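You operate a simulated robot arm through the tools that you are given. There is no shell and no other tool. Be economical: measure what you need, move in short steps, check, and stop when the job is done.

The job below is to be done with a simulated two-armed robot. You get a single attempt, and the scene is never put back.

## Task
Press the white three button three times. Then open the top drawer, fetch the green eraser and set it in the inside of the top drawer and shut the drawer again. Then put the silver roller from the top of the long table on the top of the green mat. Then take the blue cartridge on the top of the long table and put it away on the top of the board desk. Then fetch the red weight and set it on the top of the low bench. Then take the yellow cloth and leave it on top of the white papers. Then open the letters drawer, take the spool and leave it in the inside of the letters drawer, then shut the drawer. Do these in the order given. Set down upright: blue cartridge, spool.

The check looks at the end state, three seconds after you hand in, the way a careful person would. Anything else that was tipped, shoved, dropped, spilled or broken makes it a failure. Flat cloth is picked up by pressing the open fingertips on it (5 to 10 N) and closing them slowly along it; thin cloth reads only 2 to 8 mm in the jaws.

## Robot
Two 7-joint arms with three-finger grippers on one trunk, on a base that drives. Base frame: it is fixed to the floor where the robot stands at the start and does not move with it; the origin is under the middle of the robot, x ahead of it, y to its left, z up. Units: mm, rad, N and s.
The left shoulder is at the start at [30, 124, 1008], the right one opposite. With the tool pointing down near the work surface each hand reaches from about 100 to 780 mm from the robot's upright axis, wherever it stands, measured 20 degrees to its own side. Places, roughly: blue cartridge [500, 1250, 750]; green eraser [500, 250, 750]; inside of the letters drawer [1900, -6300, 600]; inside of the top drawer [-200, 900, 500]; letters drawer [1900, -6200, 700]; red weight (6x6x4 cm) [3000, 500, 800]; roller [500, 250, 750]; spool (5x5x6 cm) [900, -2200, 800]; top drawer [-200, 900, 600]; top of the board desk [0, 1000, 700]; top of the green mat [2900, 700, 800]; top of the low bench [1700, -4100, 500]; white papers (22x16x10 cm) [-1700, 1900, 1000]; white three button [500, 100, 800]; yellow cloth (9x6x3 cm) [2800, 200, 800]. Payload 2.2 kg a hand.
Tool frame (each hand has its own): the origin (TCP) lies between the finger pads and is the grasp point; the fingertips stand 28 mm ahead of it; z points along the fingers, y is the line along which they close. Largest opening 102 mm; the body of the gripper starts 71 mm behind the TCP.
Orientation is that of the tool frame in the base frame, as [roll, pitch, yaw] about the fixed x, y, z axes, in that order (R = Rz(yaw) Ry(pitch) Rx(roll)). With the fingers straight down and closing along the base's y, the tool's x points along the base's -x, its y along +y and its z along -z.

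## Interface
- The arms move only by the tool nudge_tool. It takes "left_steps", "right_steps" or both (then of equal length, played together; a hand with none holds still); each is a list that holds one entry, the list of rows, each a list of 7 numbers: the shift along the base's x, y, z in units of 500 mm (1.0 is 500 mm), then the turn, a rotation vector about the base's x, y, z in units of 180 degrees (1.0 is 180 degrees), then the opening, from 0 (shut) to 1 (fully open). In form: [[[dx, dy, dz, ax, ay, az, claw], ...]]. A call has 1 to 8 rows; each row is the pose to reach, as a shift and turn from the pose commanded when the call began. A call with a number of a shift or a turn outside -1 to 1 is refused whole. Rows are played at 5 a second. More than 50 mm and 0.15 rad between two rows, or a gripper value outside its range, and nothing of the call is played. A pose out of reach is approached as far as the arm can. The call stops where the force on the tool passes 40 N (or 10 N more than at its start, if that is more) or the arm is blocked; 0.2 s more then pass. The fingers move at their own pace and stop on an object; they squeeze with about 27 N. The grip force told is the motor's: it shows also when the fingers shut on nothing. Time passes only in rows, and 0.2 s behind the last, so rows that repeat a pose let the fingers close. It gives the time, the measured TCP pose, the force on the tool (base axes), the opening and the grip force at its end, in the units of the frame above (readings bear some noise), with the torque about the TCP (base axes, N m) and any sound that the robot's microphone picked up, and new pictures: "show" is both (left out), scene, wrist or none (wrist: the cameras of the hands that moved).
- Cameras (640 x 400 px; columns grow to the right, rows downward): "scene" is now at [-15.3, 72, 1715.4]; the picture's right is [0.99, -0.12, -0.00], its down [-0.10, -0.86, -0.50] and it looks along [0.06, 0.50, -0.86] (base axes); focal length 257 px, centre (320, 200). "left" rides on the left gripper at [72, 38, -86] in its tool frame; the picture's right is [-0.46, 0.89, 0.00], its down [-0.60, -0.32, -0.73] and it looks along [-0.65, -0.34, 0.68] (tool axes); focal length 256 px, centre (320, 200). "right" rides on the right gripper at [69, 44, -86] in its tool frame; the picture's right is [-0.53, 0.85, 0.00], its down [-0.58, -0.36, -0.73] and it looks along [-0.62, -0.39, 0.68] (tool axes); focal length 256 px, centre (320, 200). There is no depth. A picture from a camera that has moved, and an enlarged one, comes with that camera's place and axes in the base frame and with its lens. The place of the scene camera against the robot may be out by one fixed shift of up to 12 mm in any direction.
- lift_body(by): slides the trunk up (or, below 0, down) by that many mm; the arms and the scene camera ride with it, the base frame stays. It gives what a move gives, with no picture.
- base_move(legs): drives the robot by 1 to 6 legs, each [ahead, left, turn to the left] in mm, mm and rad, along the robot's own axes; the way and the turn of a leg run together, so that a leg with both is an arc; at most 1500 mm and 3.142 rad a leg. The arms and the cameras ride along, it lands a little off, and it stops where it bumps. It gives what a move gives, and a new picture of the scene camera.
- turn_head(pan, tilt): turns the head with the scene camera to pan (to the left, within 2.496 rad either way) and tilt (down, from -0.506 to 1.204), counted from straight ahead of the robot. It gives what a move gives, and a new picture of the scene camera.
- enlarge(camera, box): a new picture of the part [left, top, right, bottom] of that camera's present view, enlarged. No time passes.
- close_job(): hands the job in; it is judged then, once.

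Go step by step. Nothing tells you exact positions but the pictures and the camera data: compare them with the known pose of the tool, close in by small moves and look again before you grip or let go. The budget is 493 turns and 360 pictures, counting those below and the enlarged ones. Unless the task says otherwise, let go and move clear before handing in.

The tools are called after "Request:" as a command line: name --argument value ..., lists and objects as JSON in quotes. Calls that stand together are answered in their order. nudge_tool: Moves the arms, as the interface text tells. Its arguments: {"type":"object","properties":{"left_steps":{"type":"array","items":{"type":"array","items":{"type":"array","items":{"type":"number"}}}},"right_steps":{"type":"array","items":{"type":"array","items":{"type":"array","items":{"type":"number"}}}},"show":{"type":"string","enum":["both","scene","wrist","none"]}},"required":[]} The other tools are called the same way: lift_body (by) slides the trunk up or down; base_move (legs) drives the base; turn_head (pan, tilt) turns the head that bears the scene camera; enlarge (camera, box) takes an enlarged picture of a part of a camera's view; close_job () hands the job in.

At the start:

```text
clock: 0.0
left_eef_pos: [462.4, 539.8, 1084.4]
left_ee_rot: [-3.141, -0.001, 3.141]
left_force: [-0.4, 0.4, 0.1]
left_ft_torque: [0.01, -0.01, 0.05]
left_opening: 102.1
left_grasp_force: 0.0
right_eef_pos: [336.1, 63.6, 1098.0]
right_ee_rot: [-3.141, -0.003, 3.141]
right_force: [0.0, -1.1, -1.2]
right_ft_torque: [0.0, -0.01, -0.02]
right_opening: 102.1
right_grasp_force: 0.0
trunk travel left (down, up): [-250.0, 290.0]
robot x, y, heading: [0.3, -1.3, -0.001]
head pan, tilt: [1.452, 1.042]
```

scene: 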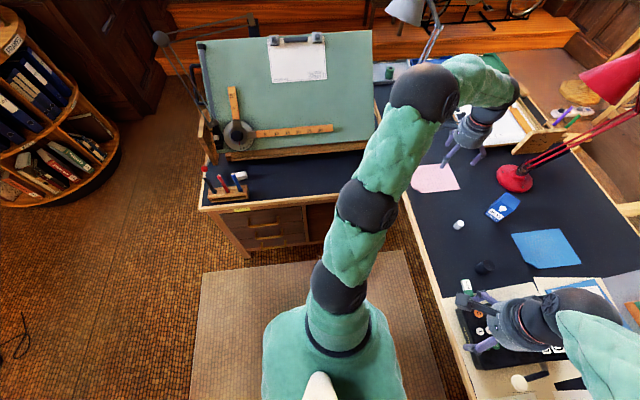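
right: 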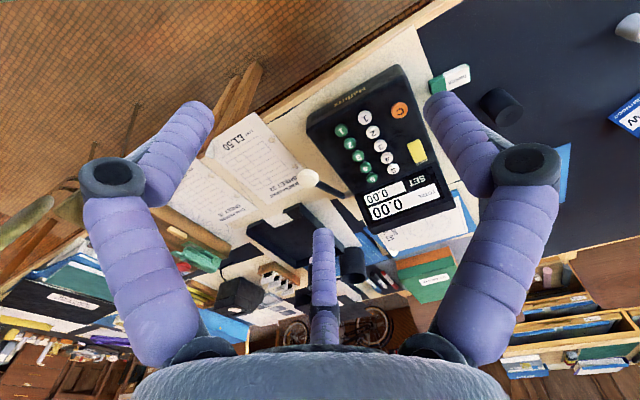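
left: 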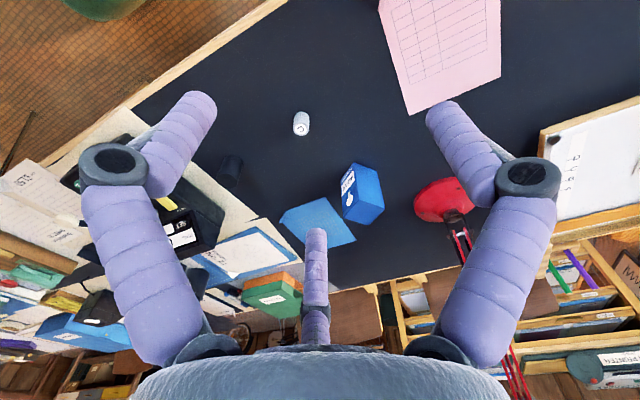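

I see a long dark table ahead with a button machine under the right hand, and a drawing desk with drawers to the left. First I look closely at the buttons.

Request:
enlarge --camera "right" --box '[300, 50, 480, 260]'

Request:
turn_head --pan 0.0 --tilt 0.9

```text
1.90 times, centred on (390, 155) of right
camera zoom: at [266.9, 107.4, 1182.8], right [0.53, 0.85, 0.0], down [0.58, -0.36, 0.73], along [0.62, -0.39, -0.68], focal length 488 px, centre (187, 286)
```

zoom: 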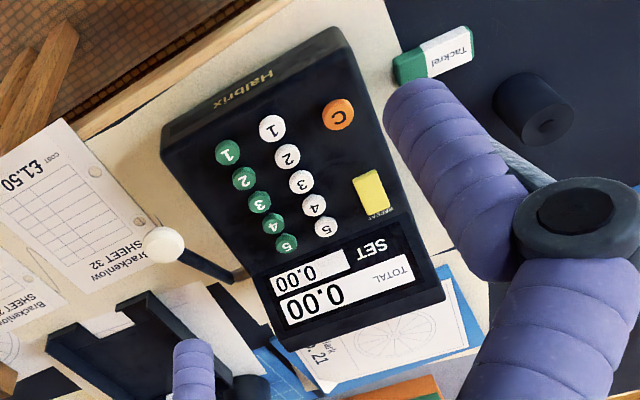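

```text
clock: 1.6
left_eef_pos: [464.5, 539.0, 1084.3]
left_ee_rot: [3.141, 0.0, 3.142]
left_force: [0.0, 0.3, 0.0]
left_ft_torque: [0.02, 0.02, -0.01]
left_opening: 101.9
left_grasp_force: 0.1
right_eef_pos: [335.7, 64.0, 1097.1]
right_ee_rot: [-3.141, -0.002, -3.141]
right_force: [-0.3, -0.4, 0.3]
right_ft_torque: [-0.02, 0.02, 0.01]
right_opening: 102.1
right_grasp_force: 0.1
trunk travel left (down, up): [-250.0, 290.0]
robot x, y, heading: [0.5, -2.8, -0.002]
head pan, tilt: [0.0, 0.901]
camera scene: at [52.3, 5.6, 1725.5], right [0.0, -1.0, 0.0], down [-0.78, 0.0, -0.62], along [0.62, 0.0, -0.78], focal length 257 px, centre (320, 200)
```

scene: 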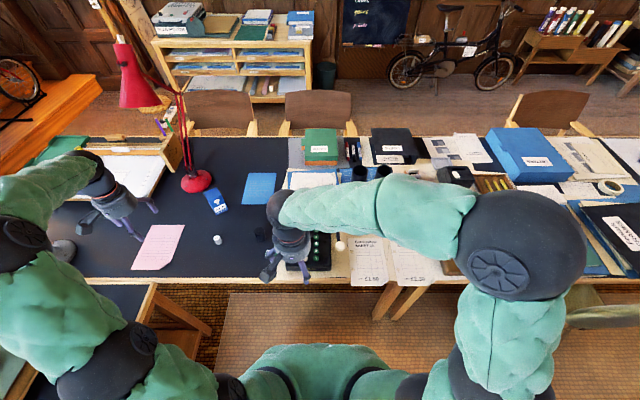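

The white three button is the third of the white row, around x 560, y 50. I shut the right fingers and bring the hand above it for a second look.

Request:
nudge_tool --right_steps '[[[0.07, -0.003, -0.05, 0, 0, 0, 0], [0.14, -0.006, -0.1, 0, 0, 0, 0], [0.21, -0.01, -0.15, 0, 0, 0, 0], [0.28, -0.013, -0.2, 0, 0, 0, 0], [0.35, -0.016, -0.25, 0, 0, 0, 0], [0.42, -0.02, -0.3, 0, 0, 0, 0]]]' --show "wrist"

```text
clock: 3.0
left_eef_pos: [464.4, 539.4, 1083.6]
left_ee_rot: [-3.14, -0.001, 3.141]
left_force: [-0.1, 0.5, -0.4]
left_ft_torque: [-0.01, 0.01, -0.03]
left_opening: 102.3
left_grasp_force: 0.1
right_eef_pos: [546.8, 53.0, 945.3]
right_ee_rot: [3.141, -0.003, 3.141]
right_force: [0.8, -0.7, -0.2]
right_ft_torque: [0.01, -0.02, -0.01]
right_opening: 2.2
right_grasp_force: 27.0
trunk travel left (down, up): [-250.0, 290.0]
robot x, y, heading: [-0.3, 0.6, -0.001]
head pan, tilt: [0.0, 0.901]
camera right: at [476.9, 96.8, 1030.5], right [0.53, 0.85, 0.0], down [0.58, -0.36, 0.73], along [0.62, -0.39, -0.68], focal length 256 px, centre (320, 200)
```

right: 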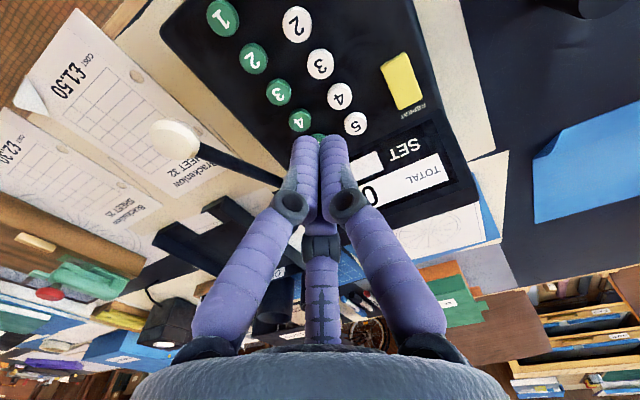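

Triangulating puts the three button at about [540, 57, 813]. I go above it, tips 25 mm off, to check.

Request:
nudge_tool --right_steps '[[[-0.006, 0.003, -0.05, 0, 0, 0, 0], [-0.0126, 0.0072, -0.1, 0, 0, 0, 0], [-0.0126, 0.0072, -0.15, 0, 0, 0, 0]]]' --show "both"

Request:
enlarge --camera "right" --box '[220, 0, 420, 200]'

```text
clock: 3.8
left_eef_pos: [463.7, 538.8, 1084.5]
left_ee_rot: [-3.141, 0.0, -3.141]
left_force: [-0.4, 0.3, 0.3]
left_ft_torque: [-0.01, 0.02, 0.0]
left_opening: 102.0
left_grasp_force: 0.1
right_eef_pos: [541.4, 56.8, 872.4]
right_ee_rot: [3.141, -0.001, 3.141]
right_force: [1.0, -0.2, 0.5]
right_ft_torque: [0.01, 0.02, 0.05]
right_opening: 2.1
right_grasp_force: 27.4
trunk travel left (down, up): [-250.0, 290.0]
robot x, y, heading: [0.5, 0.6, 0.005]
head pan, tilt: [0.0, 0.901]
camera scene: at [53.3, 5.6, 1725.4], right [0.0, -1.0, 0.0], down [-0.78, 0.0, -0.62], along [0.62, 0.0, -0.78], focal length 257 px, centre (320, 200)
camera right: at [473.0, 100.1, 957.4], right [0.53, 0.85, 0.0], down [0.58, -0.37, 0.73], along [0.62, -0.39, -0.68], focal length 256 px, centre (320, 200)
```

scene: 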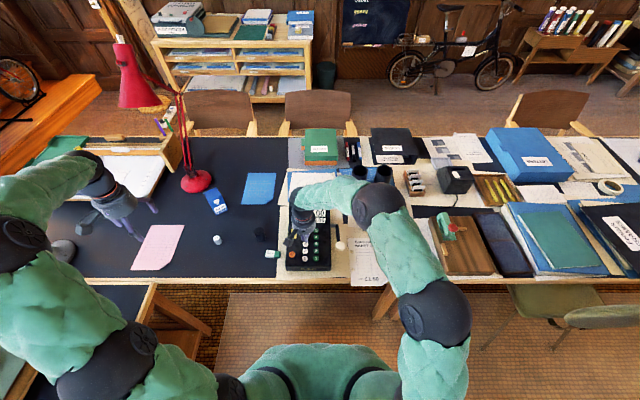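
right: 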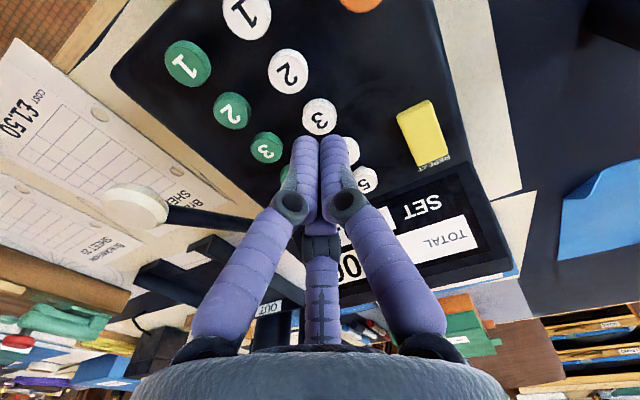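

```text
2.00 times, centred on (320, 100) of right
camera zoom: at [473.0, 100.1, 957.4], right [0.53, 0.85, 0.0], down [0.58, -0.37, 0.73], along [0.62, -0.39, -0.68], focal length 512 px, centre (320, 400)
```

zoom: 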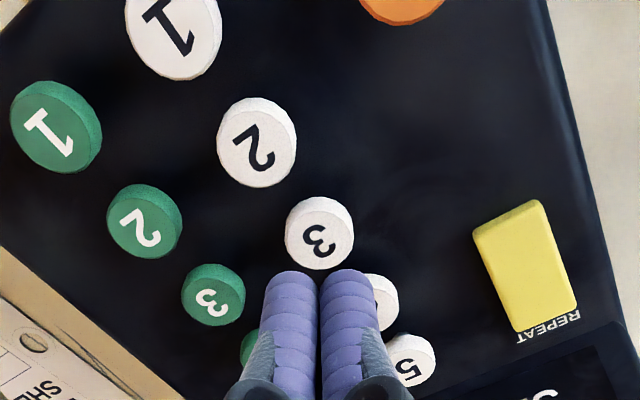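

The sightline agrees with the position. I press slowly and watch the force.

Request:
nudge_tool --right_steps '[[[-0.001, 0.0015, -0.03, 0, 0, 0, 0], [-0.001, 0.0015, -0.05, 0, 0, 0, 0], [-0.001, 0.0015, -0.056, 0, 0, 0, 0], [-0.001, 0.0015, -0.06, 0, 0, 0, 0], [-0.001, 0.0015, -0.064, 0, 0, 0, 0]]]' --show "wrist"

```text
clock: 5.0
left_eef_pos: [463.4, 538.5, 1084.9]
left_ee_rot: [-3.141, 0.0, 3.142]
left_force: [0.3, 0.5, 1.4]
left_ft_torque: [0.0, 0.01, 0.02]
left_opening: 101.9
left_grasp_force: 0.0
right_eef_pos: [539.8, 59.5, 841.9]
right_ee_rot: [3.141, -0.001, -3.141]
right_force: [-0.6, 0.8, 1.7]
right_ft_torque: [-0.03, 0.02, -0.01]
right_opening: 2.1
right_grasp_force: 31.8
trunk travel left (down, up): [-250.0, 290.0]
robot x, y, heading: [-0.4, -1.2, -0.001]
head pan, tilt: [0.0, 0.901]
camera right: at [470.9, 102.2, 926.3], right [0.53, 0.85, 0.0], down [0.58, -0.36, 0.73], along [0.62, -0.39, -0.68], focal length 256 px, centre (320, 200)
```

right: 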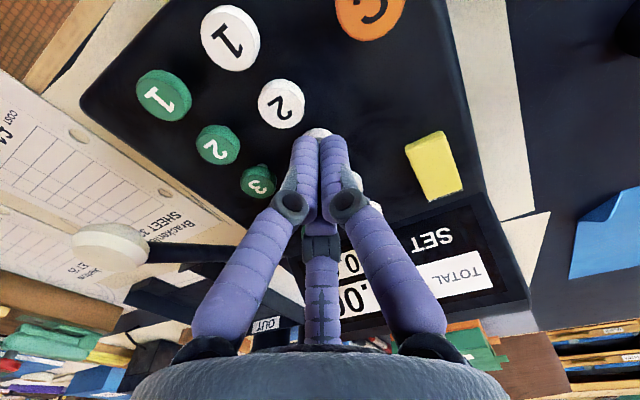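

Almost touching. I go down a few more millimetres.

Request:
nudge_tool --right_steps '[[[0, -0.002, -0.003, 0, 0, 0, 0], [0, -0.002, -0.006, 0, 0, 0, 0], [0, -0.002, -0.009, 0, 0, 0, 0]]]' --show "none"

```text
clock: 5.8
left_eef_pos: [461.8, 539.6, 1084.8]
left_ee_rot: [-3.14, 0.003, -3.141]
left_force: [0.0, -0.1, -0.6]
left_ft_torque: [-0.01, 0.0, 0.01]
left_opening: 102.3
left_grasp_force: 0.0
right_eef_pos: [539.5, 57.4, 838.1]
right_ee_rot: [3.139, 0.002, 3.141]
right_force: [0.1, 1.8, 8.3]
right_ft_torque: [0.06, 0.01, 0.06]
right_opening: 6.1
right_grasp_force: 31.3
trunk travel left (down, up): [-250.0, 290.0]
robot x, y, heading: [0.8, -3.0, -0.003]
head pan, tilt: [0.0, 0.901]
heard: click
```

A click: one press. I back off and look at the display.

Request:
nudge_tool --right_steps '[[[0, 0, 0.012, 0, 0, 0, 0], [0, 0, 0.03, 0, 0, 0, 0]]]' --show "wrist"

Request:
enlarge --camera "scene" --box '[270, 180, 360, 280]'

```text
clock: 6.4
left_eef_pos: [463.9, 539.1, 1085.3]
left_ee_rot: [-3.141, 0.001, -3.141]
left_force: [-0.3, -0.4, -0.9]
left_ft_torque: [-0.01, 0.03, 0.03]
left_opening: 101.9
left_grasp_force: 0.0
right_eef_pos: [538.3, 58.1, 848.8]
right_ee_rot: [3.14, -0.002, 3.141]
right_force: [-0.1, 0.9, 0.3]
right_ft_torque: [0.06, 0.03, 0.01]
right_opening: 2.0
right_grasp_force: 31.6
trunk travel left (down, up): [-250.0, 290.0]
robot x, y, heading: [1.7, -3.7, -0.001]
head pan, tilt: [0.0, 0.901]
camera right: at [470.5, 101.8, 935.4], right [0.53, 0.85, 0.0], down [0.58, -0.36, 0.73], along [0.62, -0.39, -0.68], focal length 256 px, centre (320, 200)
```

right: 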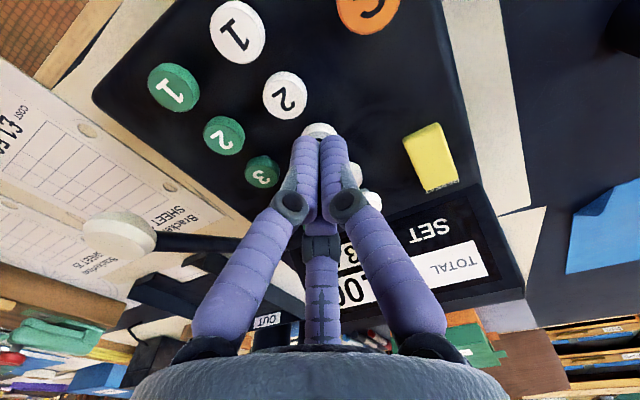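

```text
4.00 times, centred on (315, 230) of scene
camera zoom: at [52.2, 5.5, 1725.5], right [0.0, -1.0, 0.0], down [-0.78, 0.0, -0.62], along [0.62, 0.0, -0.78], focal length 1026 px, centre (340, 80)
```

zoom: 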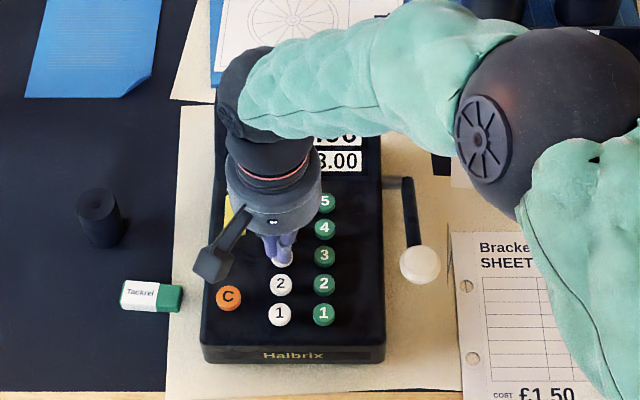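

The SET line reads 3.00, so the press counted. Second press, with the release in the same call.

Request:
nudge_tool --right_steps '[[[0, 0, -0.018, 0, 0, 0, 0], [0, 0, -0.027, 0, 0, 0, 0], [0, 0, -0.031, 0, 0, 0, 0], [0, 0, -0.012, 0, 0, 0, 0], [0, 0, 0, 0, 0, 0, 0]]]' --show "none"

Request:
enlarge --camera "scene" --box '[290, 200, 340, 250]'

```text
clock: 7.6
left_eef_pos: [463.4, 540.1, 1085.2]
left_ee_rot: [-3.142, 0.001, 3.141]
left_force: [0.6, 0.0, 0.2]
left_ft_torque: [0.03, 0.01, 0.03]
left_opening: 101.9
left_grasp_force: 0.1
right_eef_pos: [538.1, 57.4, 851.6]
right_ee_rot: [3.141, -0.003, -3.141]
right_force: [0.6, 0.0, -0.6]
right_ft_torque: [-0.02, 0.04, 0.02]
right_opening: 2.3
right_grasp_force: 31.2
trunk travel left (down, up): [-250.0, 290.0]
robot x, y, heading: [-2.0, -0.4, 0.003]
head pan, tilt: [0.0, 0.901]
heard: click
```

```text
8.00 times, centred on (315, 225) of scene
camera zoom: at [52.4, 5.6, 1725.5], right [0.0, -1.0, 0.0], down [-0.78, 0.0, -0.62], along [0.62, 0.0, -0.78], focal length 2053 px, centre (360, 0)
```

zoom: 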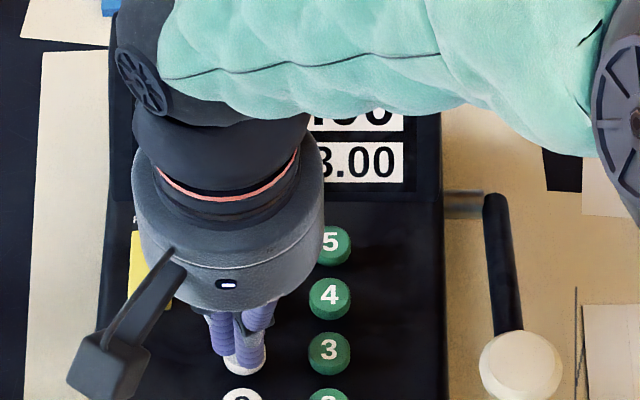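

Second click heard. Third press, then I lift away to read the display.

Request:
nudge_tool --right_steps '[[[0, 0, -0.018, 0, 0, 0, 0], [0, 0, -0.027, 0, 0, 0, 0], [0, 0, -0.031, 0, 0, 0, 0], [0, 0, -0.012, 0, 0, 0, 0], [0, 0, 0.05, 0, 0, 0, 0], [-0.03, 0, 0.14, 0, 0, 0, 0], [-0.1, 0, 0.2, 0, 0, 0, 0]]]' --show "wrist"

Request:
enlarge --camera "right" --box '[280, 0, 560, 200]'

```text
clock: 9.2
left_eef_pos: [461.9, 538.5, 1086.9]
left_ee_rot: [3.141, 0.002, -3.141]
left_force: [-0.6, 0.5, 0.7]
left_ft_torque: [0.01, -0.01, -0.02]
left_opening: 102.2
left_grasp_force: 0.0
right_eef_pos: [486.0, 56.9, 950.0]
right_ee_rot: [3.141, -0.001, -3.141]
right_force: [0.1, -0.4, 0.6]
right_ft_torque: [-0.02, -0.02, 0.01]
right_opening: 2.3
right_grasp_force: 31.3
trunk travel left (down, up): [-250.0, 290.0]
robot x, y, heading: [-0.1, 0.6, -0.002]
head pan, tilt: [0.0, 0.901]
heard: click
camera right: at [416.4, 101.3, 1035.1], right [0.53, 0.85, 0.0], down [0.58, -0.36, 0.73], along [0.62, -0.39, -0.68], focal length 256 px, centre (320, 200)
```

right: 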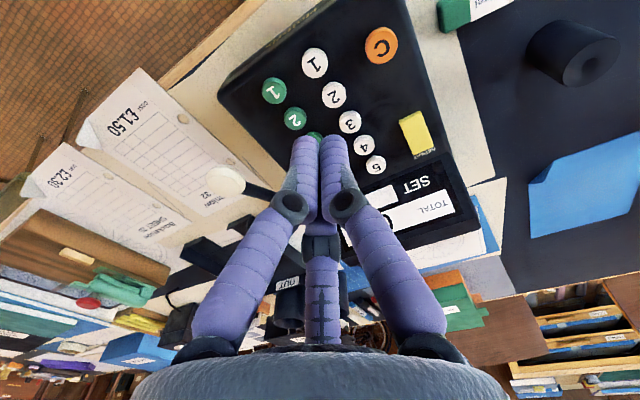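

```text
2.00 times, centred on (420, 100) of right
camera zoom: at [416.4, 101.3, 1035.1], right [0.53, 0.85, 0.0], down [0.58, -0.36, 0.73], along [0.62, -0.39, -0.68], focal length 512 px, centre (120, 400)
```

zoom: 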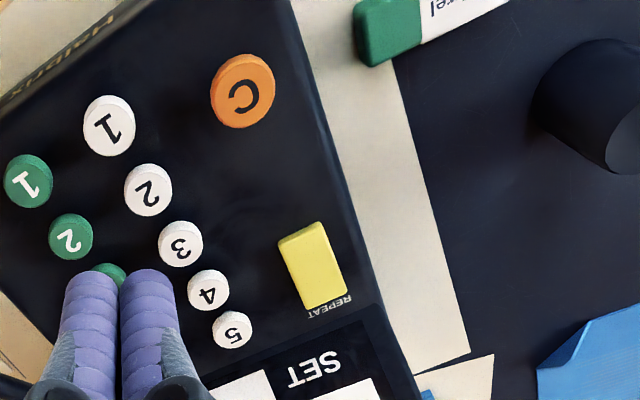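

Three clicks heard. Now I look at the display and then at the desk with the drawers on the left.

Request:
enlarge --camera "scene" --box '[260, 200, 350, 280]'

Request:
turn_head --pan 1.7 --tilt 0.75

```text
5.00 times, centred on (305, 240) of scene
camera zoom: at [50.3, 5.1, 1725.6], right [0.0, -1.0, 0.0], down [-0.78, 0.0, -0.62], along [0.62, 0.0, -0.78], focal length 1283 px, centre (395, 0)
```

zoom: 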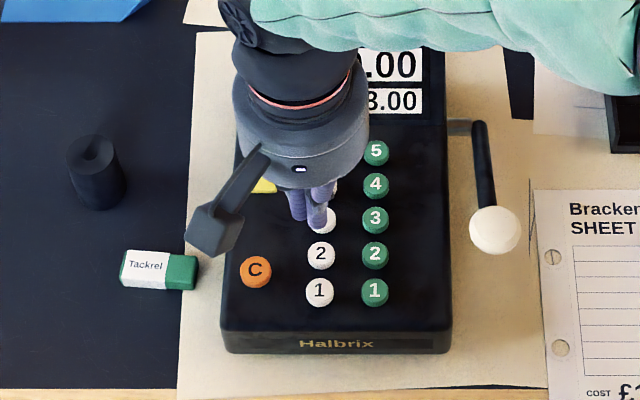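

```text
clock: 10.9
left_eef_pos: [463.4, 539.2, 1085.1]
left_ee_rot: [-3.141, 0.001, 3.14]
left_force: [0.1, 0.2, -0.3]
left_ft_torque: [0.0, -0.05, 0.0]
left_opening: 102.0
left_grasp_force: 0.1
right_eef_pos: [486.2, 59.0, 949.3]
right_ee_rot: [3.14, -0.001, -3.141]
right_force: [-0.2, 0.3, 0.5]
right_ft_torque: [0.0, -0.01, 0.03]
right_opening: 2.1
right_grasp_force: 31.5
trunk travel left (down, up): [-250.0, 290.0]
robot x, y, heading: [-0.9, 1.0, -0.001]
head pan, tilt: [1.7, 0.75]
camera scene: at [-33.8, 87.7, 1737.4], right [0.99, 0.13, 0.0], down [0.09, -0.68, -0.73], along [-0.09, 0.73, -0.68], focal length 257 px, centre (320, 200)
```

scene: 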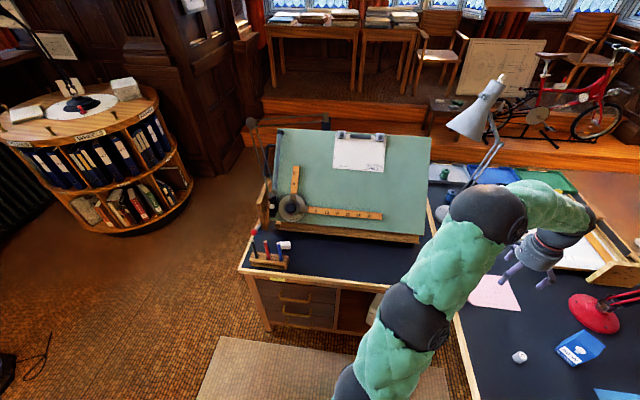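

The desk's two drawers face me. I enlarge them.

Request:
enlarge --camera "scene" --box '[230, 220, 410, 340]'

```text
3.33 times, centred on (320, 280) of scene
camera zoom: at [-33.8, 87.7, 1737.4], right [0.99, 0.13, 0.0], down [0.09, -0.68, -0.73], along [-0.09, 0.73, -0.68], focal length 855 px, centre (320, -67)
```

zoom: 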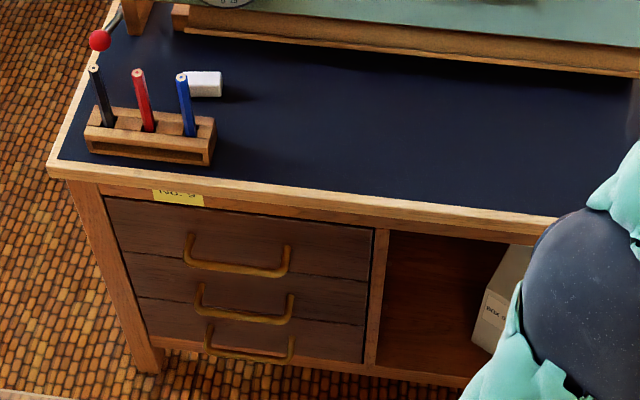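

The top drawer's bow handle is the upper one. I tuck both hands in so the base can turn safely.

Request:
nudge_tool --left_steps '[[[-0.032, -0.083, 0, 0, 0, 0, 1], [-0.064, -0.166, 0, 0, 0, 0, 1], [-0.097, -0.249, 0, 0, 0, 0, 1], [-0.129, -0.332, 0, 0, 0, 0, 1], [-0.161, -0.415, 0, 0, 0, 0, 1], [-0.194, -0.498, 0, 0, 0, 0, 1], [-0.226, -0.58, 0, 0, 0, 0, 1]]]' --right_steps '[[[-0.039, -0.06, 0.014, 0, 0, 0, 1], [-0.078, -0.12, 0.028, 0, 0, 0, 1], [-0.117, -0.18, 0.042, 0, 0, 0, 1], [-0.156, -0.24, 0.056, 0, 0, 0, 1], [-0.195, -0.3, 0.07, 0, 0, 0, 1], [-0.233, -0.36, 0.086, 0, 0, 0, 1], [-0.272, -0.42, 0.1, 0, 0, 0, 1]]]' --show "scene"

```text
clock: 12.5
left_eef_pos: [352.6, 246.9, 1085.2]
left_ee_rot: [3.141, 0.004, -3.14]
left_force: [-0.1, -0.2, 0.0]
left_ft_torque: [0.0, -0.05, 0.01]
left_opening: 102.0
left_grasp_force: 0.3
right_eef_pos: [351.6, -153.3, 1000.0]
right_ee_rot: [3.14, 0.0, 3.141]
right_force: [0.2, -0.5, 0.2]
right_ft_torque: [-0.01, 0.0, 0.0]
right_opening: 101.9
right_grasp_force: 0.0
trunk travel left (down, up): [-250.0, 290.0]
robot x, y, heading: [2.5, 1.4, -0.004]
head pan, tilt: [1.7, 0.75]
camera scene: at [-35.8, 85.9, 1737.4], right [0.99, 0.13, 0.0], down [0.09, -0.68, -0.73], along [-0.09, 0.73, -0.68], focal length 257 px, centre (320, 200)
```

scene: 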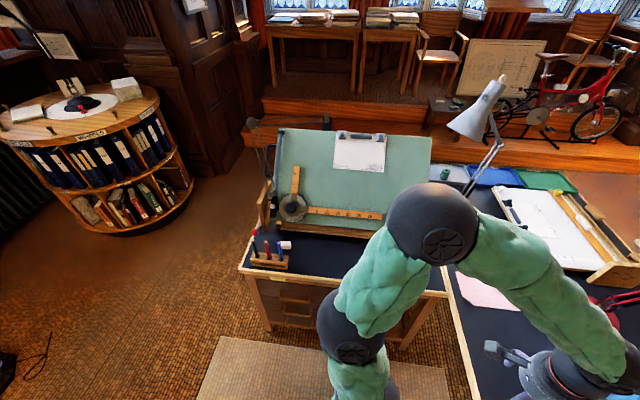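

I turn the base to face the desk.

Request:
base_move --legs '[[0, 0, 1.571], [80, 100, 0]]'

Request:
turn_head --pan 0.2 --tilt 0.95

```text
clock: 17.6
left_eef_pos: [-350.2, 431.4, 1084.1]
left_ee_rot: [-3.14, 0.0, -1.565]
left_force: [-0.1, 0.6, -0.2]
left_ft_torque: [-0.03, -0.08, 0.01]
left_opening: 101.7
left_grasp_force: 0.1
right_eef_pos: [50.2, 433.5, 1000.0]
right_ee_rot: [3.14, -0.002, -1.565]
right_force: [-0.8, 0.2, 0.1]
right_ft_torque: [-0.02, -0.05, -0.02]
right_opening: 102.1
right_grasp_force: 0.0
trunk travel left (down, up): [-250.0, 290.0]
robot x, y, heading: [-96.4, 79.3, 1.579]
head pan, tilt: [1.7, 0.75]
camera scene: at [-176.2, 45.2, 1737.3], right [-0.13, 0.99, 0.0], down [0.68, 0.09, -0.73], along [-0.72, -0.1, -0.68], focal length 257 px, centre (320, 200)
```

scene: 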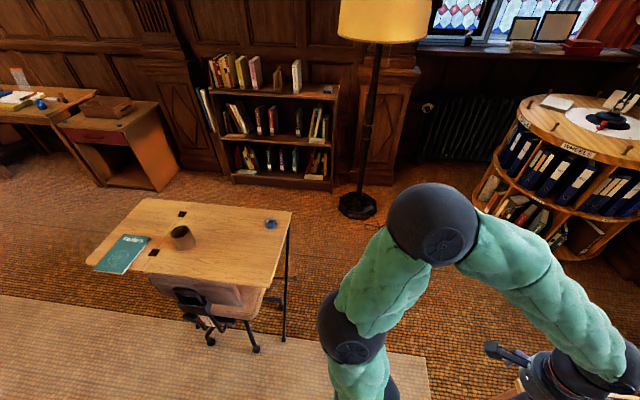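

```text
clock: 19.2
left_eef_pos: [-348.6, 430.1, 1085.7]
left_ee_rot: [3.141, 0.0, -1.566]
left_force: [-0.6, 0.1, -0.3]
left_ft_torque: [0.04, 0.03, -0.02]
left_opening: 102.2
left_grasp_force: 0.0
right_eef_pos: [51.2, 432.9, 999.2]
right_ee_rot: [-3.141, -0.001, -1.566]
right_force: [0.7, 0.1, -0.7]
right_ft_torque: [-0.04, -0.06, 0.0]
right_opening: 102.1
right_grasp_force: 0.0
trunk travel left (down, up): [-250.0, 290.0]
robot x, y, heading: [-97.9, 78.1, 1.568]
head pan, tilt: [0.201, 0.949]
camera scene: at [-107.1, 126.0, 1721.9], right [0.98, 0.21, 0.0], down [0.17, -0.8, -0.58], along [-0.12, 0.57, -0.81], focal length 257 px, centre (320, 200)
```

scene: 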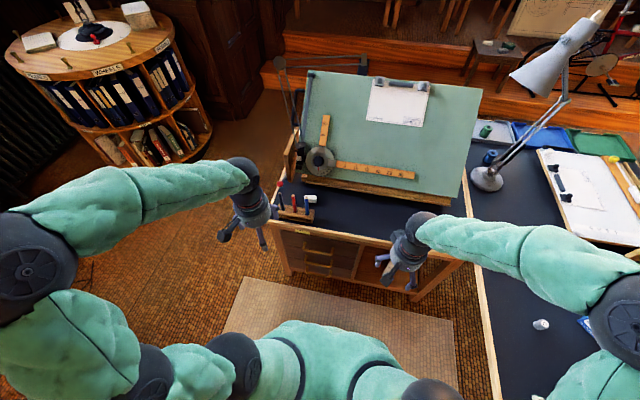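

The top handle is visible between the hands. I enlarge it to triangulate.

Request:
enlarge --camera "scene" --box '[240, 190, 440, 310]'

```text
3.20 times, centred on (340, 250) of scene
camera zoom: at [-107.1, 126.0, 1721.9], right [0.98, 0.21, 0.0], down [0.17, -0.8, -0.58], along [-0.12, 0.57, -0.81], focal length 821 px, centre (256, 40)
```

zoom: 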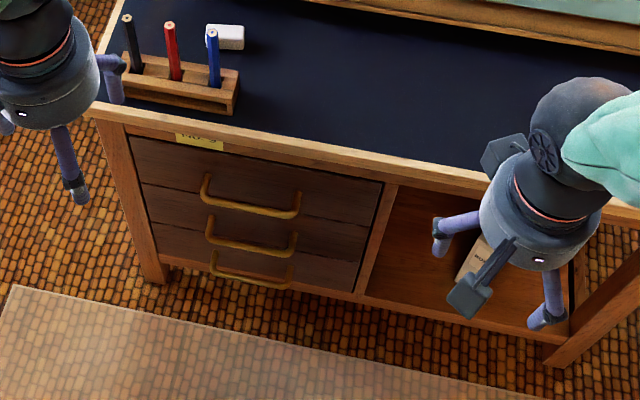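

I move the left hand lower in front of the drawers to get a wrist view of the handle.

Request:
nudge_tool --left_steps '[[[0, -0.05, -0.08, 0, 0, 0, 1], [0, -0.1, -0.16, 0, 0, 0, 1], [0, -0.15, -0.24, 0, 0, 0, 1], [0, -0.2, -0.32, 0, 0, 0, 1], [0, -0.24, -0.4, 0, 0, 0, 1]]]' --right_steps '[[[0.05, -0.05, 0, 0, 0, 0, 1], [0.1, -0.1, 0, 0, 0, 0, 1], [0.15, -0.15, 0, 0, 0, 0, 1], [0.2, -0.2, 0, 0, 0, 0, 1], [0.2, -0.2, 0, 0, 0, 0, 1]]]' --show "both"

```text
clock: 20.4
left_eef_pos: [-349.1, 311.3, 885.3]
left_ee_rot: [-3.141, 0.003, -1.565]
left_force: [1.2, -0.5, 0.3]
left_ft_torque: [-0.01, 0.03, 0.03]
left_opening: 102.0
left_grasp_force: 0.0
right_eef_pos: [152.6, 334.4, 998.7]
right_ee_rot: [3.14, -0.001, -1.564]
right_force: [0.1, 0.2, -0.3]
right_ft_torque: [-0.01, 0.01, -0.04]
right_opening: 102.0
right_grasp_force: 0.0
trunk travel left (down, up): [-250.0, 290.0]
robot x, y, heading: [-98.5, 81.1, 1.578]
head pan, tilt: [0.201, 0.949]
camera scene: at [-107.2, 126.1, 1721.9], right [0.98, 0.2, 0.0], down [0.17, -0.8, -0.58], along [-0.12, 0.57, -0.81], focal length 257 px, centre (320, 200)
camera right: at [109.8, 265.9, 1083.4], right [-0.85, 0.53, 0.0], down [0.36, 0.58, 0.73], along [0.39, 0.62, -0.68], focal length 256 px, centre (320, 200)
camera left: at [-386.3, 239.9, 970.5], right [-0.89, 0.46, 0.0], down [0.31, 0.6, 0.73], along [0.34, 0.65, -0.68], focal length 256 px, centre (320, 200)
```

scene: 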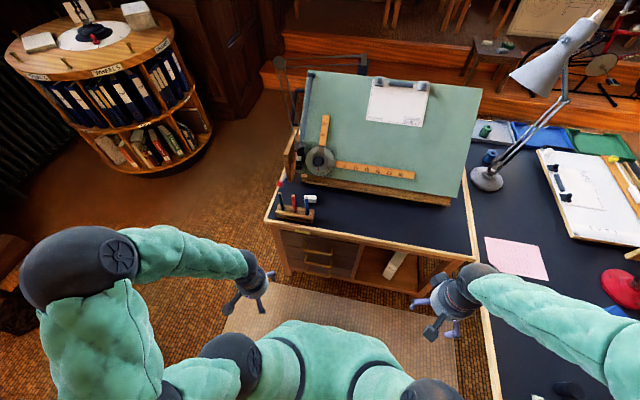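
right: 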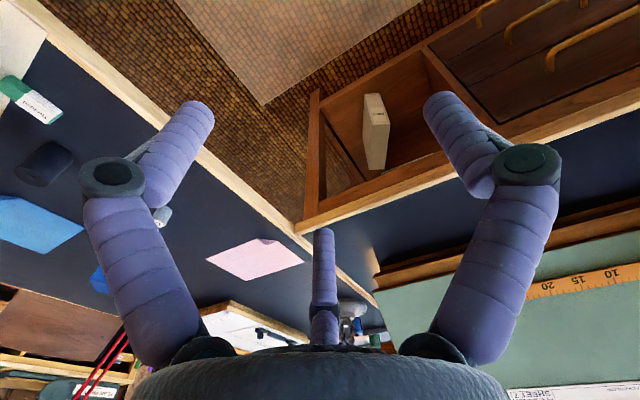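
left: 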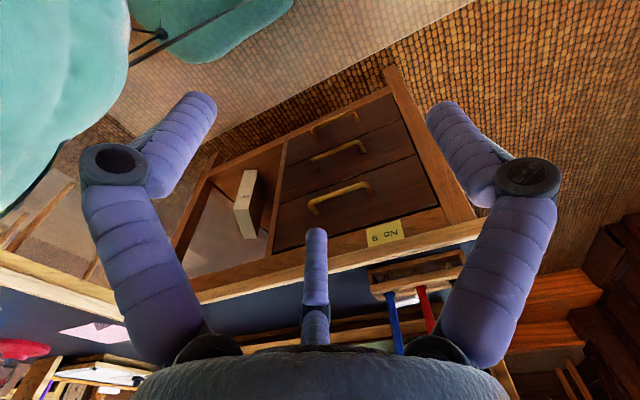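

The handle is near [-222, 650, 550]. I lower the trunk 200 mm, then turn the left hand to point at the drawer with the fingers closing vertically.

Request:
lift_body --by -200

Request:
nudge_tool --left_steps '[[[0, 0, 0, 0.0257, 0.0257, -0.0257, 1], [0, 0, 0, 0.0513, 0.0513, -0.0513, 1], [0, 0, 0, 0.077, 0.077, -0.077, 1], [0, 0, 0, 0.1027, 0.1027, -0.1027, 1], [0, 0, 0, 0.1283, 0.1283, -0.1283, 1], [0, 0, 0, 0.154, 0.154, -0.154, 1], [0, 0, 0, 0.1797, 0.1797, -0.1797, 1], [0, 0, 0, 0.2053, 0.2053, -0.2053, 1]]]' --show "none"

Request:
nudge_tool --left_steps '[[[0.02, 0, -0.03, 0.0257, 0.0257, -0.0257, 1], [0.04, 0, -0.06, 0.0513, 0.0513, -0.0513, 1], [0.06, 0, -0.09, 0.077, 0.077, -0.077, 1], [0.09, 0, -0.12, 0.1027, 0.1027, -0.1027, 1], [0.11, 0, -0.15, 0.1283, 0.1283, -0.1283, 1], [0.14, 0, -0.18, 0.154, 0.154, -0.154, 1], [0.17, 0, -0.21, 0.1797, 0.1797, -0.1797, 1]]]' --show "both"

```text
clock: 22.6
left_eef_pos: [-349.6, 311.5, 685.4]
left_ee_rot: [3.141, 0.0, -1.565]
left_force: [-0.2, 0.2, 0.8]
left_ft_torque: [-0.02, 0.0, 0.0]
left_opening: 101.9
left_grasp_force: 0.3
right_eef_pos: [152.3, 334.8, 798.7]
right_ee_rot: [-3.14, -0.003, -1.565]
right_force: [0.6, 0.6, -0.9]
right_ft_torque: [-0.03, -0.01, 0.03]
right_opening: 102.2
right_grasp_force: 0.1
trunk travel left (down, up): [-50.0, 490.0]
robot x, y, heading: [-100.1, 79.5, 1.576]
head pan, tilt: [0.201, 0.949]
```

```text
clock: 23.8
left_eef_pos: [-398.2, 383.2, 746.3]
left_ee_rot: [2.516, 0.429, -2.027]
left_force: [-0.3, -0.4, 0.6]
left_ft_torque: [-0.01, 0.01, -0.02]
left_opening: 101.8
left_grasp_force: 0.1
right_eef_pos: [152.9, 335.9, 798.7]
right_ee_rot: [-3.141, -0.001, -1.565]
right_force: [0.2, 0.1, -0.2]
right_ft_torque: [0.0, 0.0, 0.01]
right_opening: 102.1
right_grasp_force: 0.2
trunk travel left (down, up): [-50.0, 490.0]
robot x, y, heading: [-99.0, 76.9, 1.573]
head pan, tilt: [0.201, 0.949]
stopped in row 6 (left hand): the arm was blocked; the commanded pose is now the measured one
```

```text
clock: 25.6
left_eef_pos: [-231.0, 488.3, 719.8]
left_ee_rot: [1.533, 0.358, -2.925]
left_force: [0.4, 0.2, -0.4]
left_ft_torque: [0.0, 0.04, 0.0]
left_opening: 101.9
left_grasp_force: 0.0
left hand out of reach, approached as far as the arm can: row 2, 3, 4, 5, 6, 7
right_eef_pos: [151.7, 335.7, 799.3]
right_ee_rot: [-3.141, -0.003, -1.563]
right_force: [0.4, 0.9, 0.2]
right_ft_torque: [0.02, -0.01, -0.06]
right_opening: 102.1
right_grasp_force: 0.0
trunk travel left (down, up): [-50.0, 490.0]
robot x, y, heading: [-100.3, 77.7, 1.577]
head pan, tilt: [0.201, 0.949]
stopped in row 7 (left hand): the arm was blocked; the commanded pose is now the measured one
camera scene: at [-107.2, 126.7, 1521.9], right [0.98, 0.21, 0.0], down [0.17, -0.8, -0.58], along [-0.12, 0.57, -0.81], focal length 257 px, centre (320, 200)
camera left: at [-290.4, 386.1, 727.1], right [0.13, -0.01, 0.99], down [0.82, -0.56, -0.11], along [0.55, 0.83, -0.07], focal length 256 px, centre (320, 200)
```

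scene: 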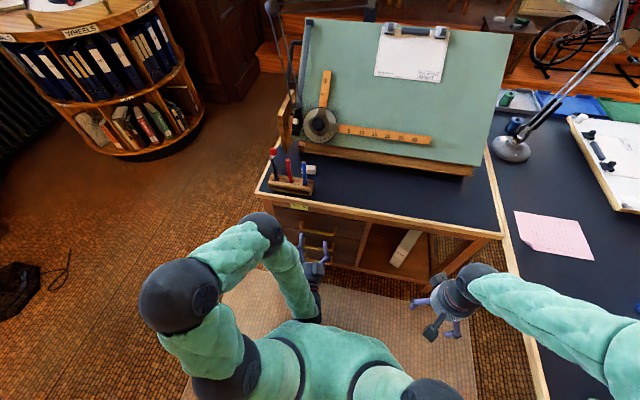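
left: 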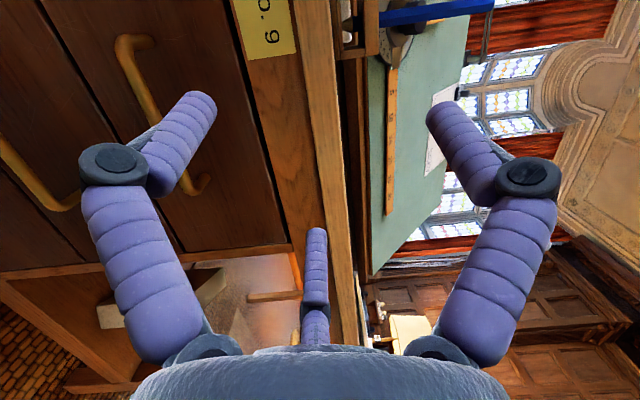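

The hand nearly points at the drawer but is high and rolled 20 degrees. I lower it to handle height while correcting the turn.

Request:
nudge_tool --left_steps '[[[0.003, 0, -0.06, 0, 0.01, -0.01, 1], [0.006, 0, -0.12, -0.002, 0.03, -0.022, 1], [0.009, 0, -0.18, -0.004, 0.05, -0.035, 1], [0.012, 0, -0.24, -0.006, 0.07, -0.048, 1], [0.015, 0, -0.29, -0.008, 0.09, -0.06, 1], [0.018, 0, -0.34, -0.011, 0.1165, -0.073, 1]]]' --show "both"

```text
clock: 27.0
left_eef_pos: [-106.4, 492.6, 607.7]
left_ee_rot: [1.503, 0.002, -3.119]
left_force: [-0.5, -0.5, 0.4]
left_ft_torque: [0.03, -0.04, -0.01]
left_opening: 101.8
left_grasp_force: 0.0
left hand out of reach, approached as far as the arm can: row 1, 2, 3, 4, 5, 6
right_eef_pos: [152.6, 336.7, 797.9]
right_ee_rot: [-3.141, -0.002, -1.564]
right_force: [0.3, 0.4, -0.3]
right_ft_torque: [0.03, 0.01, -0.01]
right_opening: 102.0
right_grasp_force: 0.0
trunk travel left (down, up): [-50.0, 490.0]
robot x, y, heading: [-99.5, 81.5, 1.577]
head pan, tilt: [0.201, 0.949]
camera scene: at [-107.2, 126.6, 1521.8], right [0.98, 0.21, 0.0], down [0.17, -0.8, -0.58], along [-0.12, 0.57, -0.81], focal length 257 px, centre (320, 200)
camera left: at [-175.8, 402.8, 638.0], right [0.46, -0.05, 0.88], down [0.62, -0.69, -0.36], along [0.63, 0.72, -0.29], focal length 256 px, centre (320, 200)
```

scene: 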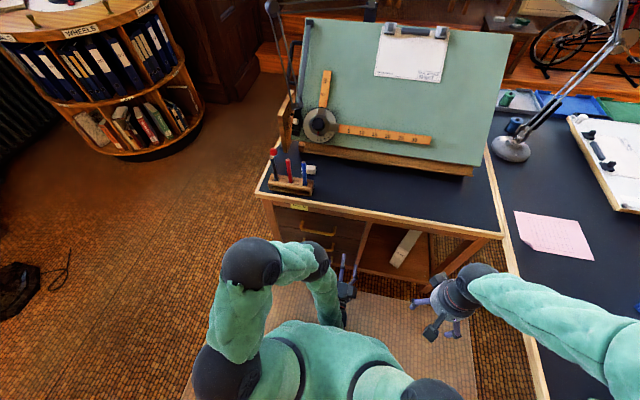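
left: 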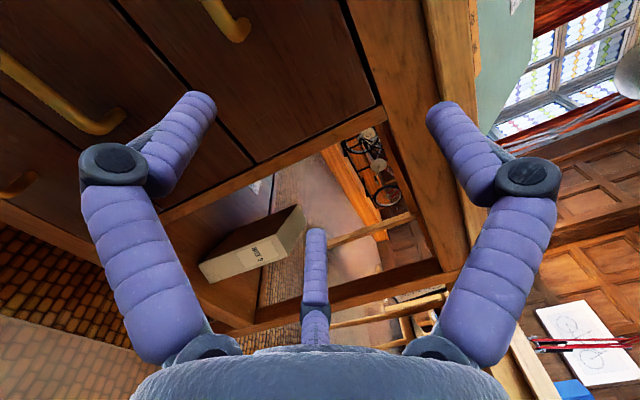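

Orientation is right, but the wrist limits hold the hand 115 mm right and 58 mm above the target. I lower the trunk the last 50 mm and shift the base left instead.

Request:
lift_body --by -50

Request:
base_move --legs '[[0, 112, 0]]'

Request:
nudge_tool --left_steps '[[[0, 0, 0, 0, 0, 0, 1]]]' --show "wrist"

```text
clock: 27.9
left_eef_pos: [-106.2, 493.1, 556.3]
left_ee_rot: [1.504, 0.002, -3.116]
left_force: [-0.9, 0.3, 0.2]
left_ft_torque: [0.02, -0.01, -0.01]
left_opening: 102.1
left_grasp_force: 0.1
right_eef_pos: [153.0, 335.5, 748.4]
right_ee_rot: [-3.141, -0.002, -1.564]
right_force: [0.5, -0.4, 0.2]
right_ft_torque: [0.02, 0.05, -0.03]
right_opening: 101.9
right_grasp_force: 0.2
trunk travel left (down, up): [0.0, 540.0]
robot x, y, heading: [-98.5, 75.6, 1.572]
head pan, tilt: [0.201, 0.949]
```

```text
clock: 29.2
left_eef_pos: [-219.8, 491.2, 555.6]
left_ee_rot: [1.507, 0.003, -3.119]
left_force: [0.1, -0.5, 0.7]
left_ft_torque: [0.0, -0.02, -0.01]
left_opening: 102.2
left_grasp_force: 0.0
right_eef_pos: [38.4, 334.2, 747.4]
right_ee_rot: [3.141, -0.001, -1.567]
right_force: [0.3, 0.2, 0.0]
right_ft_torque: [0.01, 0.01, -0.01]
right_opening: 102.1
right_grasp_force: 0.1
trunk travel left (down, up): [0.0, 540.0]
robot x, y, heading: [-211.5, 76.9, 1.578]
head pan, tilt: [0.201, 0.949]
camera scene: at [-221.7, 125.7, 1471.9], right [0.98, 0.2, 0.0], down [0.17, -0.8, -0.58], along [-0.12, 0.57, -0.81], focal length 257 px, centre (320, 200)
```

scene: 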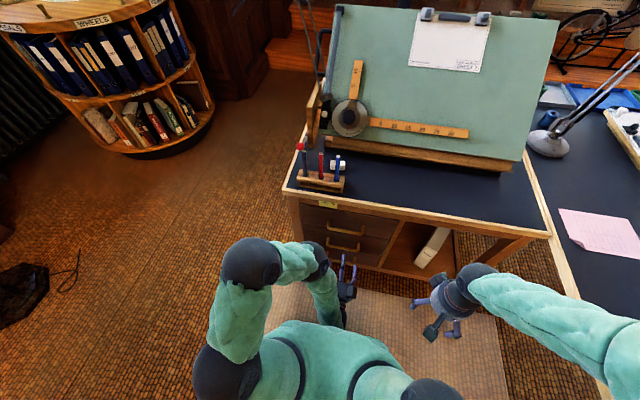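

```text
clock: 29.6
left_eef_pos: [-220.2, 491.9, 555.8]
left_ee_rot: [1.504, 0.003, -3.12]
left_force: [0.1, 0.1, -0.5]
left_ft_torque: [0.0, 0.0, 0.01]
left_opening: 101.9
left_grasp_force: 0.1
right_eef_pos: [38.0, 334.2, 748.7]
right_ee_rot: [3.141, -0.002, -1.565]
right_force: [-0.3, 0.4, 0.1]
right_ft_torque: [0.02, 0.03, -0.02]
right_opening: 101.9
right_grasp_force: 0.1
trunk travel left (down, up): [0.0, 540.0]
robot x, y, heading: [-218.5, 78.5, 1.577]
head pan, tilt: [0.201, 0.949]
camera left: at [-289.9, 402.3, 586.8], right [0.46, -0.05, 0.89], down [0.62, -0.69, -0.36], along [0.63, 0.72, -0.29], focal length 256 px, centre (320, 200)
```

left: 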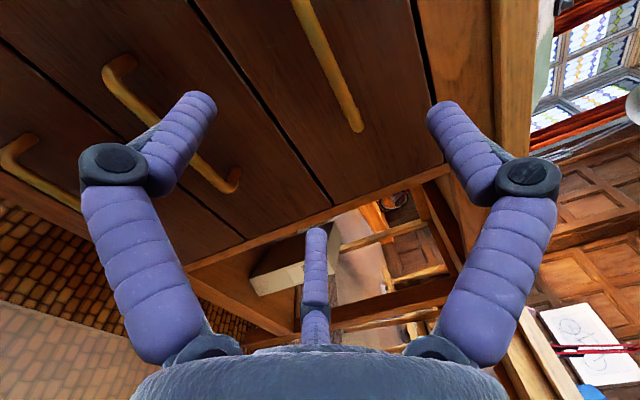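

The handle bar is at y≈637, z≈568, x from -302 to -152, right in line with the hand. I drive ahead 110 mm.

Request:
base_move --legs '[[110, 0, 0]]'

Request:
nudge_tool --left_steps '[[[0, 0, 0, 0, 0, 0, 1]]]' --show "wrist"

```text
clock: 30.8
left_eef_pos: [-221.0, 603.7, 555.7]
left_ee_rot: [1.505, 0.002, -3.115]
left_force: [0.0, 0.2, -0.7]
left_ft_torque: [0.0, 0.01, 0.0]
left_opening: 101.8
left_grasp_force: 0.1
right_eef_pos: [37.6, 447.9, 749.1]
right_ee_rot: [3.141, -0.003, -1.564]
right_force: [0.8, -0.7, 0.1]
right_ft_torque: [0.01, 0.01, 0.0]
right_opening: 102.3
right_grasp_force: 0.1
trunk travel left (down, up): [0.0, 540.0]
robot x, y, heading: [-213.1, 191.7, 1.58]
head pan, tilt: [0.201, 0.949]
camera scene: at [-222.1, 238.1, 1471.8], right [0.98, 0.21, 0.0], down [0.17, -0.8, -0.58], along [-0.12, 0.57, -0.81], focal length 257 px, centre (320, 200)
```

scene: 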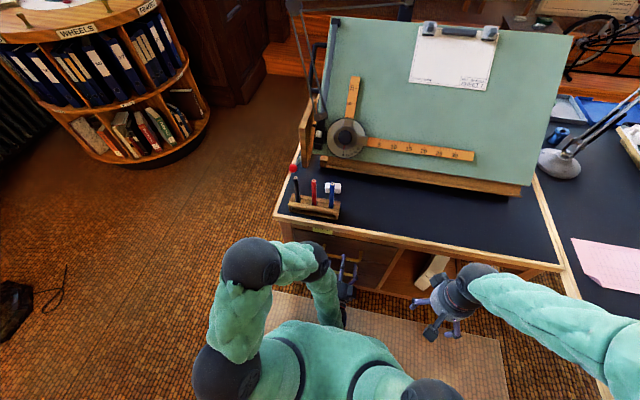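

```text
clock: 31.2
left_eef_pos: [-221.4, 604.0, 555.5]
left_ee_rot: [1.504, 0.002, -3.114]
left_force: [0.4, 1.2, -0.4]
left_ft_torque: [-0.03, 0.0, -0.02]
left_opening: 102.2
left_grasp_force: 0.1
right_eef_pos: [37.1, 447.7, 749.0]
right_ee_rot: [3.141, 0.0, -1.565]
right_force: [-0.3, 0.5, -0.4]
right_ft_torque: [-0.01, -0.01, 0.02]
right_opening: 101.8
right_grasp_force: 0.0
trunk travel left (down, up): [0.0, 540.0]
robot x, y, heading: [-213.4, 191.5, 1.58]
head pan, tilt: [0.201, 0.949]
camera left: at [-291.5, 514.2, 586.9], right [0.46, -0.05, 0.89], down [0.62, -0.69, -0.36], along [0.63, 0.72, -0.29], focal length 256 px, centre (320, 200)
```

left: 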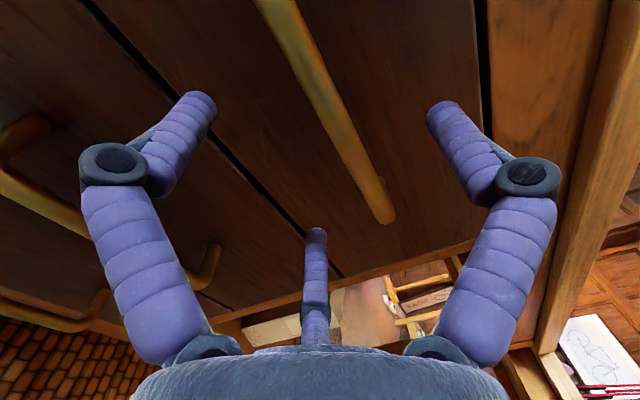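

The bar is at z≈572. I move the hand up 15 mm and forward 26 mm so it straddles the bar.

Request:
nudge_tool --left_steps '[[[0, 0.01, 0.03, 0, 0, 0, 1], [0, 0.03, 0.03, 0, 0, 0, 1], [0, 0.052, 0.03, 0, 0, 0, 1]]]' --show "wrist"

```text
clock: 32.0
left_eef_pos: [-221.7, 630.1, 571.5]
left_ee_rot: [1.508, 0.004, -3.111]
left_force: [-0.9, -0.1, 0.3]
left_ft_torque: [0.03, -0.04, 0.04]
left_opening: 101.8
left_grasp_force: 0.1
right_eef_pos: [36.8, 448.2, 749.1]
right_ee_rot: [-3.141, -0.003, -1.562]
right_force: [0.1, -0.5, 0.0]
right_ft_torque: [0.01, 0.02, -0.01]
right_opening: 102.0
right_grasp_force: 0.0
trunk travel left (down, up): [0.0, 540.0]
robot x, y, heading: [-211.4, 191.6, 1.578]
head pan, tilt: [0.201, 0.949]
camera left: at [-291.6, 539.8, 603.0], right [0.46, -0.04, 0.89], down [0.63, -0.69, -0.36], along [0.63, 0.72, -0.29], focal length 256 px, centre (320, 200)
```

left: 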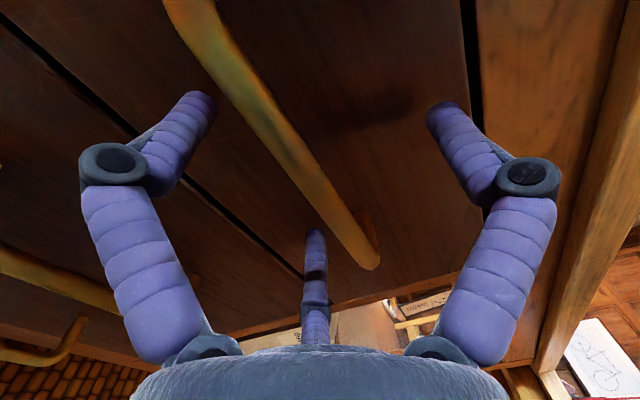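

The bar lies between the fingers. I close.

Request:
nudge_tool --left_steps '[[[0, 0, 0, 0, 0, 0, 0], [0, 0, 0, 0, 0, 0, 0], [0, 0, 0, 0, 0, 0, 0], [0, 0, 0, 0, 0, 0, 0]]]' --show "wrist"

```text
clock: 33.0
left_eef_pos: [-221.5, 629.0, 569.3]
left_ee_rot: [1.51, 0.003, -3.114]
left_force: [4.2, -4.0, -17.0]
left_ft_torque: [0.25, 0.02, -0.13]
left_opening: 19.6
left_grasp_force: 43.0
right_eef_pos: [37.9, 448.1, 748.3]
right_ee_rot: [3.14, -0.003, -1.564]
right_force: [-0.2, -0.7, -0.1]
right_ft_torque: [-0.02, 0.01, 0.0]
right_opening: 102.0
right_grasp_force: 0.1
trunk travel left (down, up): [0.0, 540.0]
robot x, y, heading: [-213.4, 192.4, 1.577]
head pan, tilt: [0.201, 0.949]
camera left: at [-291.4, 539.0, 601.9], right [0.46, -0.04, 0.89], down [0.62, -0.69, -0.36], along [0.63, 0.72, -0.3], focal length 256 px, centre (320, 200)
```

left: 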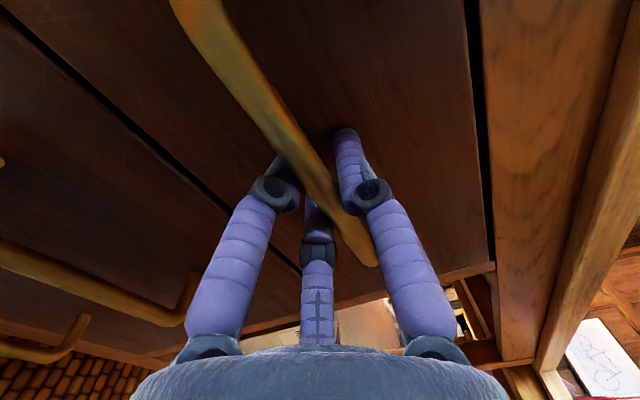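

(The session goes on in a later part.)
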